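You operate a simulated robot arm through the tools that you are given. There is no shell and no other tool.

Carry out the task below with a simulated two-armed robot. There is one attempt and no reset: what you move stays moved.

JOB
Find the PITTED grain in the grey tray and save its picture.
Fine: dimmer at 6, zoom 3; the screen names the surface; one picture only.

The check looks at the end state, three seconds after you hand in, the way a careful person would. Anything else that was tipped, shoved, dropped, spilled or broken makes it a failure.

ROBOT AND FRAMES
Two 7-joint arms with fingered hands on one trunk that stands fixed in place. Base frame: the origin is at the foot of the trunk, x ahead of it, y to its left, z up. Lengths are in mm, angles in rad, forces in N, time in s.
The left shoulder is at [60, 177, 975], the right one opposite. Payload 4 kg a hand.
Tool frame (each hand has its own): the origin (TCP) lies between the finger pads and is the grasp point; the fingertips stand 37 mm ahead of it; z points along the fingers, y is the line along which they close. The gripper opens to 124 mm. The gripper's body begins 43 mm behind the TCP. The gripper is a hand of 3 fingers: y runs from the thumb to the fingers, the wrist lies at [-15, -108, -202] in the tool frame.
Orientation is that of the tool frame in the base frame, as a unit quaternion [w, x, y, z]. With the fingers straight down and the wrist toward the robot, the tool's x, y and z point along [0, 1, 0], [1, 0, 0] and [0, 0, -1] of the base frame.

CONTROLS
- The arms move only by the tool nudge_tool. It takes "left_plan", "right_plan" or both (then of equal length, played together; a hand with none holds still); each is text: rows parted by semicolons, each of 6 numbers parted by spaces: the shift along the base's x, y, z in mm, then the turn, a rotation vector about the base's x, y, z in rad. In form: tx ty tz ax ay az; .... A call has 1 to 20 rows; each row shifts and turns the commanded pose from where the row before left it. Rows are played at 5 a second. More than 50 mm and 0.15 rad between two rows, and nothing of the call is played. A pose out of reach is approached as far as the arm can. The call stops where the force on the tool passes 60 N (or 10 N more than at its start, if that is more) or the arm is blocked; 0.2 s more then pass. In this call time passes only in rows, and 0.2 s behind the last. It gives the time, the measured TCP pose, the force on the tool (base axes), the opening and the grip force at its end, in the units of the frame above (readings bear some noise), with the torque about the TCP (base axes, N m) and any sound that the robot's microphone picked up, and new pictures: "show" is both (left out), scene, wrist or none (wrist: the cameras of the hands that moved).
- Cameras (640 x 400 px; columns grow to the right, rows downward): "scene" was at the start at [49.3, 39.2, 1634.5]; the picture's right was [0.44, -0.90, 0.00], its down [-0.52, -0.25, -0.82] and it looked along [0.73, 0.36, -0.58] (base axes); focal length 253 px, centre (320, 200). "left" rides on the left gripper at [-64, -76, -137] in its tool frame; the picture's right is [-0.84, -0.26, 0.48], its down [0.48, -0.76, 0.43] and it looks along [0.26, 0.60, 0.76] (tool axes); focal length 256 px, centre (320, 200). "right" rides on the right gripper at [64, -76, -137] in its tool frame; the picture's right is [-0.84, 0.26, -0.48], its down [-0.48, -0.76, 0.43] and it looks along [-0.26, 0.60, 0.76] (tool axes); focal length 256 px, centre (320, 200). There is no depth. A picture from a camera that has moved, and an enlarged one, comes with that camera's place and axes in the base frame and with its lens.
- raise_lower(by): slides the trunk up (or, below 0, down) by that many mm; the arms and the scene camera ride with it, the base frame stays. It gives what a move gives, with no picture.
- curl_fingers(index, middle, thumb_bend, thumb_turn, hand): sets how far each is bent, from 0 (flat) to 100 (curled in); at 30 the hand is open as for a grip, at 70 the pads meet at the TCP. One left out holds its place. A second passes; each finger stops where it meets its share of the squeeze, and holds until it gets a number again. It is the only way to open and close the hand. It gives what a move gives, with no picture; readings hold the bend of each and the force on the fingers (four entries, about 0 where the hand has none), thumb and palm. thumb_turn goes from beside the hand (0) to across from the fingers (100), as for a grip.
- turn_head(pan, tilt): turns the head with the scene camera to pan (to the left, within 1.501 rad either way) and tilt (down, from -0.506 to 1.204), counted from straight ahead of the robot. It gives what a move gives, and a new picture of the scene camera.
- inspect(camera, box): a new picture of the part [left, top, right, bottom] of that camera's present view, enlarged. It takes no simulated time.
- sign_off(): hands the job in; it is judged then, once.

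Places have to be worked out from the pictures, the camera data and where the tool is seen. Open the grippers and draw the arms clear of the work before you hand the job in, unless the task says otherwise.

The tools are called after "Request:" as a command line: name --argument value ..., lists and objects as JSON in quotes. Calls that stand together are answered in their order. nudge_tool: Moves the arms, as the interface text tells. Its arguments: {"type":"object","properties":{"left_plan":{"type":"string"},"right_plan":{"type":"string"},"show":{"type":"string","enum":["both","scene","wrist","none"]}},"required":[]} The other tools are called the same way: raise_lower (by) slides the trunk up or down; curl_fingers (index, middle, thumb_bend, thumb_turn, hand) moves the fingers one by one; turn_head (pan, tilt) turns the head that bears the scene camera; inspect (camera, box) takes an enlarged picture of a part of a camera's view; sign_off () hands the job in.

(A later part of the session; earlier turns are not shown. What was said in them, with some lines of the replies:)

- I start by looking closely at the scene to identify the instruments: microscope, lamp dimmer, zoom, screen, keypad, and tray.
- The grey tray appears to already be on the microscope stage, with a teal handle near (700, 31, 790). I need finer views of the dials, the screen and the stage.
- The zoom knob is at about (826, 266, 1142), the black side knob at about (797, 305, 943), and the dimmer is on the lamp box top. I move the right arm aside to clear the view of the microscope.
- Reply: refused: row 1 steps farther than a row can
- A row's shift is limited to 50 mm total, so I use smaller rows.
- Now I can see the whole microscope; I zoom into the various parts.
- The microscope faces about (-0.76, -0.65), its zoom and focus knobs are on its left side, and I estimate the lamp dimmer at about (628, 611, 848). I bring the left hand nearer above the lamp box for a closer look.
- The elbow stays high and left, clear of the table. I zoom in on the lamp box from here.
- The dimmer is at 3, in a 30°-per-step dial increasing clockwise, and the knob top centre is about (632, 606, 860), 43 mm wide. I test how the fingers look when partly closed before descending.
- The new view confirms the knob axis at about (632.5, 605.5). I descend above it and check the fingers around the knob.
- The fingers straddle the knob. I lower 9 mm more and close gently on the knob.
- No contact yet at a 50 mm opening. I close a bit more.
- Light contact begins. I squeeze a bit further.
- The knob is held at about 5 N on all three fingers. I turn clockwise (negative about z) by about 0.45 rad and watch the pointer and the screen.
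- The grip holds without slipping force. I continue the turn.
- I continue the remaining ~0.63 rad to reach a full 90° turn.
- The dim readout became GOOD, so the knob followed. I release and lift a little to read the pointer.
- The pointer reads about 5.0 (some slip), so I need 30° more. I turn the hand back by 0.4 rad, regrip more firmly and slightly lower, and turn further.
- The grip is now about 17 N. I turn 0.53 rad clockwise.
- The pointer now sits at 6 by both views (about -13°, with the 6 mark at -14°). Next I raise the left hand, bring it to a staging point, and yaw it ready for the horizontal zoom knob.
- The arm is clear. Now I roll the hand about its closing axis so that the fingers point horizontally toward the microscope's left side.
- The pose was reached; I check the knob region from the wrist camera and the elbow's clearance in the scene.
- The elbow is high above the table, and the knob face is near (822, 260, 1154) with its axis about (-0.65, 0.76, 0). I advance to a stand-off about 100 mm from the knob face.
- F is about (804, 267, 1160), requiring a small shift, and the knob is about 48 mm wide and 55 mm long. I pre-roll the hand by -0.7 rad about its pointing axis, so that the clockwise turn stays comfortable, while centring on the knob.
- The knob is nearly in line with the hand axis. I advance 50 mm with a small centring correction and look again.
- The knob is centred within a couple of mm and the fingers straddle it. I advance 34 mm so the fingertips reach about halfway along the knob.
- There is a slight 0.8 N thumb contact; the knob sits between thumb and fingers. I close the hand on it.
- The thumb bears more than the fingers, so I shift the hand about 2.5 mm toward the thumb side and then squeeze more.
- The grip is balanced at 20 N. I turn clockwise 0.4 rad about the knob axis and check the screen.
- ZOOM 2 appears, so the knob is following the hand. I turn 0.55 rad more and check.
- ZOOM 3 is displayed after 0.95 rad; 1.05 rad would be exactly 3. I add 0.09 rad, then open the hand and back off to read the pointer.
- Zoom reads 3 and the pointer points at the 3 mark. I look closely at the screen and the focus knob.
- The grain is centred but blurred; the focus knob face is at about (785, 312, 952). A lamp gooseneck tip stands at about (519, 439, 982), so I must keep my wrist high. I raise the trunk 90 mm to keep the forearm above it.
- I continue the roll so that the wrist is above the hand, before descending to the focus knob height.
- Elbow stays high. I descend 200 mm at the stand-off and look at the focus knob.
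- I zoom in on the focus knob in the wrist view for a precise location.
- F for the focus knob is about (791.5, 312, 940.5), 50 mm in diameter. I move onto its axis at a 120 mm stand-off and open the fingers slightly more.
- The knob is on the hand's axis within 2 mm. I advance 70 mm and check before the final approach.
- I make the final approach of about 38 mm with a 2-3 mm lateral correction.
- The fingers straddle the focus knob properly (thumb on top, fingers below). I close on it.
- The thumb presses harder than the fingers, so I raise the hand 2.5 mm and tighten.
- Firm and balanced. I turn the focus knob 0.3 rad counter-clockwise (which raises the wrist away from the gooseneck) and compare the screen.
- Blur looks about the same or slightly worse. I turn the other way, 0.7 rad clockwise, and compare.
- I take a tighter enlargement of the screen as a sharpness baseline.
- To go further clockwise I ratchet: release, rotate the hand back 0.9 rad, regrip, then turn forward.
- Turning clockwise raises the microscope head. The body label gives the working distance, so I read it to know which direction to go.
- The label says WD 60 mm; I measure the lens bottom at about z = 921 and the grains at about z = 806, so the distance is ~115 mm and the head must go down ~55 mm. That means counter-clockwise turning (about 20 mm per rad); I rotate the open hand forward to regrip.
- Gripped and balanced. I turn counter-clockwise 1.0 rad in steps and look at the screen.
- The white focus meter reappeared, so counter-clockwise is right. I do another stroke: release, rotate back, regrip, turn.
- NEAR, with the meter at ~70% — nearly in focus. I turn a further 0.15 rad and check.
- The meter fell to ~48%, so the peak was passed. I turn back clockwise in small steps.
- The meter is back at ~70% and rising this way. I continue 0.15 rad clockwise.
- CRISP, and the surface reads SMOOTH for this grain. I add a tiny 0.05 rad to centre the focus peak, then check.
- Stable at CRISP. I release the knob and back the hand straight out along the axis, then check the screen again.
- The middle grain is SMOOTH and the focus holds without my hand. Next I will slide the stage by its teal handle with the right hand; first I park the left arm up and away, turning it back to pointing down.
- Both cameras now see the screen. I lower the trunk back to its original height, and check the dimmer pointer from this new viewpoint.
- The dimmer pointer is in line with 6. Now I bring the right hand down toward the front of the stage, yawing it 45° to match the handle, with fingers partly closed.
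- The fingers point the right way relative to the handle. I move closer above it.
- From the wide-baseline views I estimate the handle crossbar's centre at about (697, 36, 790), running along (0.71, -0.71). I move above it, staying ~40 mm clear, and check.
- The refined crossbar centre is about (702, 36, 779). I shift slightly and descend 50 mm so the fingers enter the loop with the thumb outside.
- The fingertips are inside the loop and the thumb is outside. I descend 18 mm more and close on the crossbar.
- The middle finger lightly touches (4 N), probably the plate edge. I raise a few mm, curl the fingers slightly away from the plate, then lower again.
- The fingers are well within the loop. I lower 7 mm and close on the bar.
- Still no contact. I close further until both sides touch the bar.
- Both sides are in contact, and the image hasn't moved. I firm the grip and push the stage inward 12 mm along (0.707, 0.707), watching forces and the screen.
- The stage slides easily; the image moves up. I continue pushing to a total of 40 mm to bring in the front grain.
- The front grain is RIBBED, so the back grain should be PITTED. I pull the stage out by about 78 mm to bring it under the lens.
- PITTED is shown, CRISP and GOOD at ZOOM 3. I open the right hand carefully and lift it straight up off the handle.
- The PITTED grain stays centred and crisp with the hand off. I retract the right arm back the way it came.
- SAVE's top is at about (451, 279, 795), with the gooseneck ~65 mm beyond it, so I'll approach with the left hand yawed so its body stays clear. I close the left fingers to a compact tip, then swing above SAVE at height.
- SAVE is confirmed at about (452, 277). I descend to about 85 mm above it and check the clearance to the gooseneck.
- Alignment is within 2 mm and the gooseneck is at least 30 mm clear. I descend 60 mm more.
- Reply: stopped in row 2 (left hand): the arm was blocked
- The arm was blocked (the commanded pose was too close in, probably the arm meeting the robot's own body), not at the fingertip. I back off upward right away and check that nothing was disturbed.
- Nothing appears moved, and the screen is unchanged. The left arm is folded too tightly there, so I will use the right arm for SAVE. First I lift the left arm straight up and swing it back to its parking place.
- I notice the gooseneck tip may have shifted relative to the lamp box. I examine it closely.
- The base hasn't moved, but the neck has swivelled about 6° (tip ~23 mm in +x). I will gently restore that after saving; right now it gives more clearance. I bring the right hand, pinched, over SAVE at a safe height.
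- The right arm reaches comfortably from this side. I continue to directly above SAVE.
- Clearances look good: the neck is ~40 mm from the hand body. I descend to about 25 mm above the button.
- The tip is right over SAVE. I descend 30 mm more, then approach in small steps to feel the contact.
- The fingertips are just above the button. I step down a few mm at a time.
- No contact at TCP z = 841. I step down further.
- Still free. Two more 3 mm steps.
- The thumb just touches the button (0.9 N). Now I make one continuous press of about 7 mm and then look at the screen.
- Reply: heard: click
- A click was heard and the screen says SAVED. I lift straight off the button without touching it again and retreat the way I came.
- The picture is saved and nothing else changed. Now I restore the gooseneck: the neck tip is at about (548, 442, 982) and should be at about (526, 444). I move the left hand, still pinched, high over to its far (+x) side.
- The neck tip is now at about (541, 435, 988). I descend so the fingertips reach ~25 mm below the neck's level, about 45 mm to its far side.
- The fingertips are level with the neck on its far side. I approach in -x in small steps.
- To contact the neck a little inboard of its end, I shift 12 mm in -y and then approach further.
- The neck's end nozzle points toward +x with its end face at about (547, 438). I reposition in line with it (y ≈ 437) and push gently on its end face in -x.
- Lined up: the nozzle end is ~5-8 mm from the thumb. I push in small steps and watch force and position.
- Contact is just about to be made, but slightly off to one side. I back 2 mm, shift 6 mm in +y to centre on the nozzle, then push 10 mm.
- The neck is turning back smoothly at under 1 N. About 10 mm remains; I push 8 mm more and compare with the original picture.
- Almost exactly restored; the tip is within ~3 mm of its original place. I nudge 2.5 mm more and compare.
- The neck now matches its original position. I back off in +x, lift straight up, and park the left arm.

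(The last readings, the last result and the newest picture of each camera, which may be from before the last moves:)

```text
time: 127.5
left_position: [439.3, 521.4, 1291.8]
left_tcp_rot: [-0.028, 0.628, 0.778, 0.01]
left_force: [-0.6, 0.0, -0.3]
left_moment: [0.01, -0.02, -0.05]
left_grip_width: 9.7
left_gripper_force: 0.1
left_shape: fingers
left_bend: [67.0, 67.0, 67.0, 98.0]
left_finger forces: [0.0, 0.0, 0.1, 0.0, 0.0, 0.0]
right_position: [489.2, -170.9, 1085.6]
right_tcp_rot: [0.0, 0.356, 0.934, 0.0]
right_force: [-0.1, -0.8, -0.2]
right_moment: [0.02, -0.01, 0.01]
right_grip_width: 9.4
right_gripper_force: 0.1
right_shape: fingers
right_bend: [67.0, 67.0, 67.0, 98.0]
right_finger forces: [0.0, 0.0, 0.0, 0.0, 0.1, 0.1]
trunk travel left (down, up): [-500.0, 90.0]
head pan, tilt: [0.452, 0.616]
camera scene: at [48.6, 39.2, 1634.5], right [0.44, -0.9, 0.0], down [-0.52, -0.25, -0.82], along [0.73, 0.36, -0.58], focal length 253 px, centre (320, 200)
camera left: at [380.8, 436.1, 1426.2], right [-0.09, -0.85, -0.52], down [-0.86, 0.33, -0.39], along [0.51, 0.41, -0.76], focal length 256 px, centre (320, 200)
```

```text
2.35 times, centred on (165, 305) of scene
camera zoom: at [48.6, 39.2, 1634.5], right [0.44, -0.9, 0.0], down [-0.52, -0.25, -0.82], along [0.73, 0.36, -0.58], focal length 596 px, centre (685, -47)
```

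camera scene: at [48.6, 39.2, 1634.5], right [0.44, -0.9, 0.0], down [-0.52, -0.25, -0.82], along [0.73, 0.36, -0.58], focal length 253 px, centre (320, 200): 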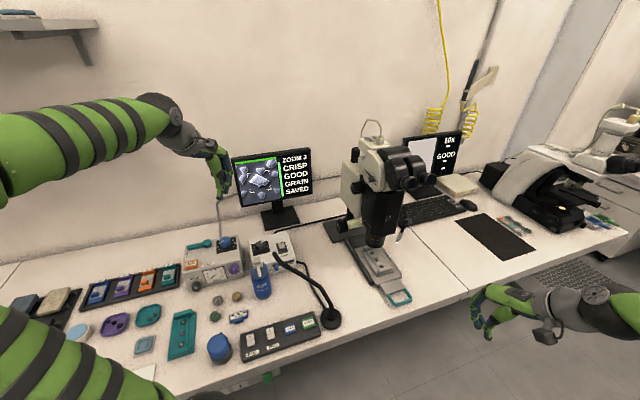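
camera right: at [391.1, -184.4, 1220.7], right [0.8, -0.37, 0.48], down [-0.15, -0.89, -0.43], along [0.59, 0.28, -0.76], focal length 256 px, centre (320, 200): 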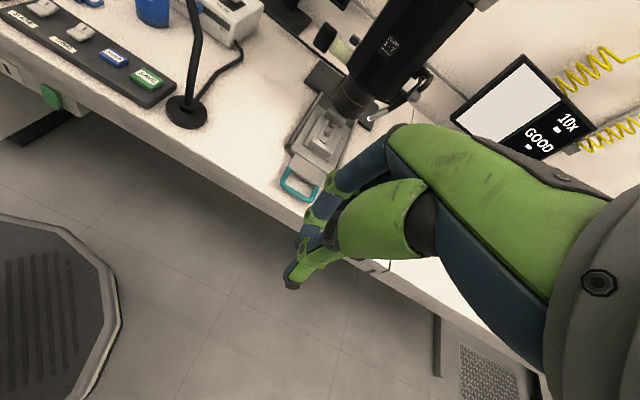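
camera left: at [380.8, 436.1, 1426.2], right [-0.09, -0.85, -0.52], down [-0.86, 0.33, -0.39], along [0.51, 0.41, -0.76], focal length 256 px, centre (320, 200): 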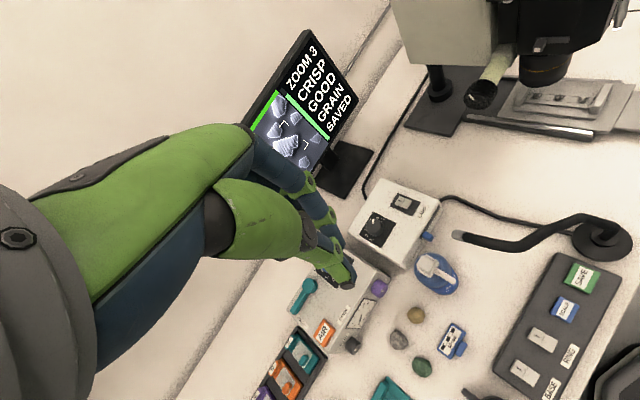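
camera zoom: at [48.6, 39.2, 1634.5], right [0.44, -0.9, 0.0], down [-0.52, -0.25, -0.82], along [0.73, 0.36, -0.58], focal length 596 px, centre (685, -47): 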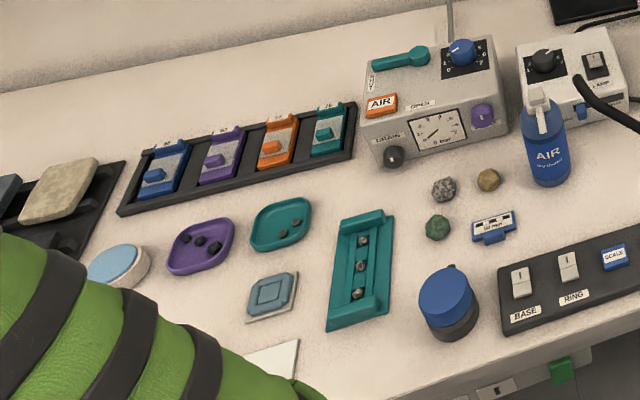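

The gooseneck is back in its original place, the screen says SAVED, and everything else is undisturbed. I open both hands and draw the right arm up and back.

Request:
nudge_tool --right_plan "-5 -12 45 0 0 0;-5 -12 45 0 0 0;-5 -12 45 0 0 0;-5 -12 45 0 0 0;-5 -12 40 0 0 0" --left_plan "0 0 10 0 0 0;0 0 10 0 0 0;0 0 10 0 0 0;0 0 10 0 0 0;0 0 10 0 0 0" --show "none"

Request:
curl_fingers --hand "right" --index 30 --middle 30 --thumb_bend 30

Request:
curl_fingers --hand "left" --index 30 --middle 30 --thumb_bend 30

Request:
turn_head --pan 0.452 --tilt 0.616

Request:
inspect --camera "scene" --box '[228, 145, 318, 215]'

Request:
inspect --camera "scene" --box '[310, 110, 440, 310]'

```text
time: 128.7
left_position: [438.8, 523.3, 1341.6]
left_tcp_rot: [-0.027, 0.628, 0.778, 0.01]
left_force: [-0.3, 0.7, -0.3]
left_moment: [0.01, 0.02, 0.01]
left_grip_width: 9.6
left_gripper_force: 0.0
left_shape: fingers
left_bend: [67.0, 67.0, 67.0, 98.0]
left_finger forces: [0.1, 0.0, 0.0, 0.0, 0.0, 0.0]
right_position: [463.8, -231.6, 1306.3]
right_tcp_rot: [0.0, 0.357, 0.934, 0.0]
right_force: [0.5, 0.2, 0.1]
right_moment: [0.01, -0.02, 0.02]
right_grip_width: 9.8
right_gripper_force: 0.0
right_shape: fingers
right_bend: [67.0, 67.0, 67.0, 98.0]
right_finger forces: [0.0, 0.0, 0.0, 0.0, 0.0, 0.0]
trunk travel left (down, up): [-500.0, 90.0]
head pan, tilt: [0.452, 0.616]
```

```text
time: 129.7
left_position: [438.0, 522.1, 1342.1]
left_tcp_rot: [-0.029, 0.628, 0.778, 0.009]
left_force: [0.6, 0.0, -0.4]
left_moment: [0.0, -0.03, 0.01]
left_grip_width: 9.5
left_gripper_force: 0.1
left_shape: fingers
left_bend: [67.0, 67.0, 67.0, 98.0]
left_finger forces: [0.0, 0.1, 0.1, 0.1, 0.0, 0.0]
right_position: [463.2, -231.4, 1304.5]
right_tcp_rot: [0.0, 0.356, 0.934, 0.0]
right_force: [0.5, 0.4, 0.2]
right_moment: [-0.02, -0.02, 0.01]
right_grip_width: 123.2
right_gripper_force: 0.1
right_shape: fingers
right_bend: [30.0, 30.0, 30.0, 98.0]
right_finger forces: [0.1, 0.0, 0.0, 0.0, 0.1, 0.0]
trunk travel left (down, up): [-500.0, 90.0]
head pan, tilt: [0.452, 0.616]
```

```text
time: 130.7
left_position: [438.1, 522.0, 1341.4]
left_tcp_rot: [-0.028, 0.628, 0.777, 0.01]
left_force: [-0.3, 0.1, -0.1]
left_moment: [-0.01, -0.01, -0.01]
left_grip_width: 123.1
left_gripper_force: 0.0
left_shape: fingers
left_bend: [30.0, 30.0, 30.0, 98.0]
left_finger forces: [0.0, 0.0, 0.1, 0.1, 0.1, 0.0]
right_position: [463.8, -231.4, 1306.0]
right_tcp_rot: [0.0, 0.356, 0.935, 0.001]
right_force: [-0.5, 1.2, 0.2]
right_moment: [0.03, -0.01, 0.0]
right_grip_width: 123.1
right_gripper_force: 0.0
right_shape: fingers
right_bend: [30.0, 30.0, 30.0, 98.0]
right_finger forces: [0.0, 0.1, 0.1, 0.0, 0.0, 0.1]
trunk travel left (down, up): [-500.0, 90.0]
head pan, tilt: [0.452, 0.616]
```

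```text
time: 131.3
left_position: [438.7, 522.8, 1341.8]
left_tcp_rot: [-0.028, 0.627, 0.778, 0.009]
left_force: [-0.4, 0.6, -0.5]
left_moment: [-0.02, 0.01, -0.03]
left_grip_width: 123.2
left_gripper_force: 0.1
left_shape: fingers
left_bend: [30.0, 30.0, 30.0, 98.0]
left_finger forces: [0.0, 0.0, 0.1, 0.1, 0.1, 0.0]
right_position: [463.4, -231.4, 1305.7]
right_tcp_rot: [0.0, 0.356, 0.934, 0.0]
right_force: [-0.7, 0.0, -0.5]
right_moment: [0.02, 0.01, 0.02]
right_grip_width: 123.3
right_gripper_force: 0.0
right_shape: fingers
right_bend: [30.0, 30.0, 30.0, 98.0]
right_finger forces: [0.0, 0.0, 0.0, 0.1, 0.0, 0.1]
trunk travel left (down, up): [-500.0, 90.0]
head pan, tilt: [0.452, 0.616]
camera scene: at [49.2, 39.0, 1634.4], right [0.44, -0.9, 0.0], down [-0.52, -0.25, -0.82], along [0.73, 0.36, -0.58], focal length 253 px, centre (320, 200)
```

scene: 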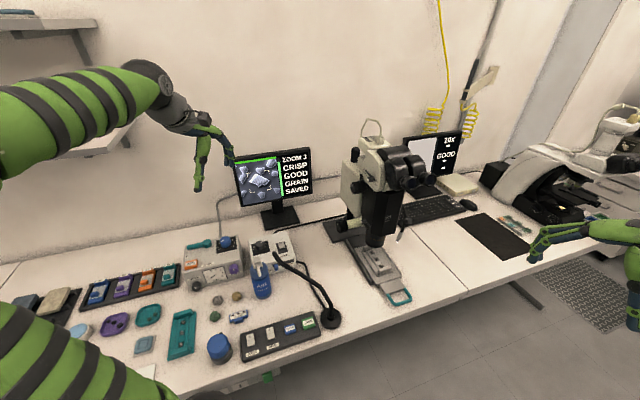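

```text
5.71 times, centred on (273, 180) of scene
camera zoom: at [49.2, 39.0, 1634.4], right [0.44, -0.9, 0.0], down [-0.52, -0.25, -0.82], along [0.73, 0.36, -0.58], focal length 1447 px, centre (589, 314)
```

zoom: 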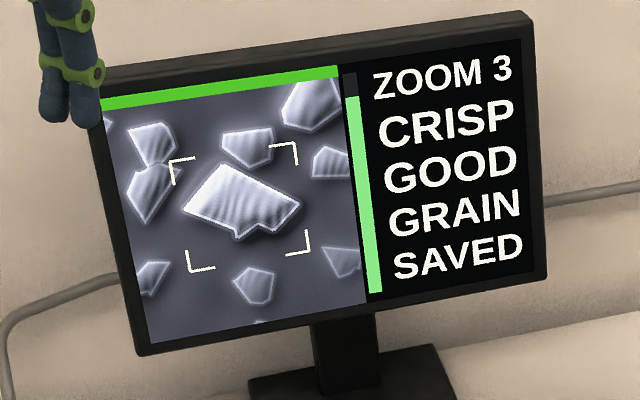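

```text
2.00 times, centred on (375, 210) of scene
camera zoom: at [49.2, 39.0, 1634.4], right [0.44, -0.9, 0.0], down [-0.52, -0.25, -0.82], along [0.73, 0.36, -0.58], focal length 506 px, centre (210, 180)
```

zoom: 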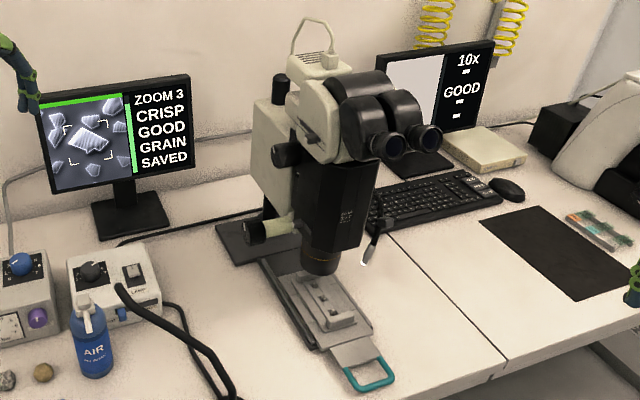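

Final state: dimmer at 6, zoom 3, the PITTED grain crisp under the lens, and one picture SAVED. The scene is undisturbed and both hands are open and clear, so I hand the job in.

Request:
sign_off

```text
The job is handed in.
```

The PITTED grain's picture is saved. The dimmer is at 6, the zoom is at 3 and the image is in focus. I pressed SAVE once, heard one click, and the screen changed to SAVED.

- **Finding the grain:** I slid the stage to each of the three grains in the grey tray and read the screen. The middle one is SMOOTH, the front one RIBBED and the back one PITTED, which is the one I saved.
- **Gooseneck lamp:** the left arm jammed while reaching for SAVE, and its hand swivelled the lamp's neck about 6°. The base did not move. I pressed SAVE with the right hand instead, then pushed the neck back until it matched the starting picture as closely as I could tell. This happened before the picture was taken, so the neck was still turned when it was saved.
- **Changes left behind:** the stage is pulled out about 40 mm from where it started, and the microscope head sits lower because of focusing. I saw nothing else moved.

Both hands are open and the arms are clear of the bench.
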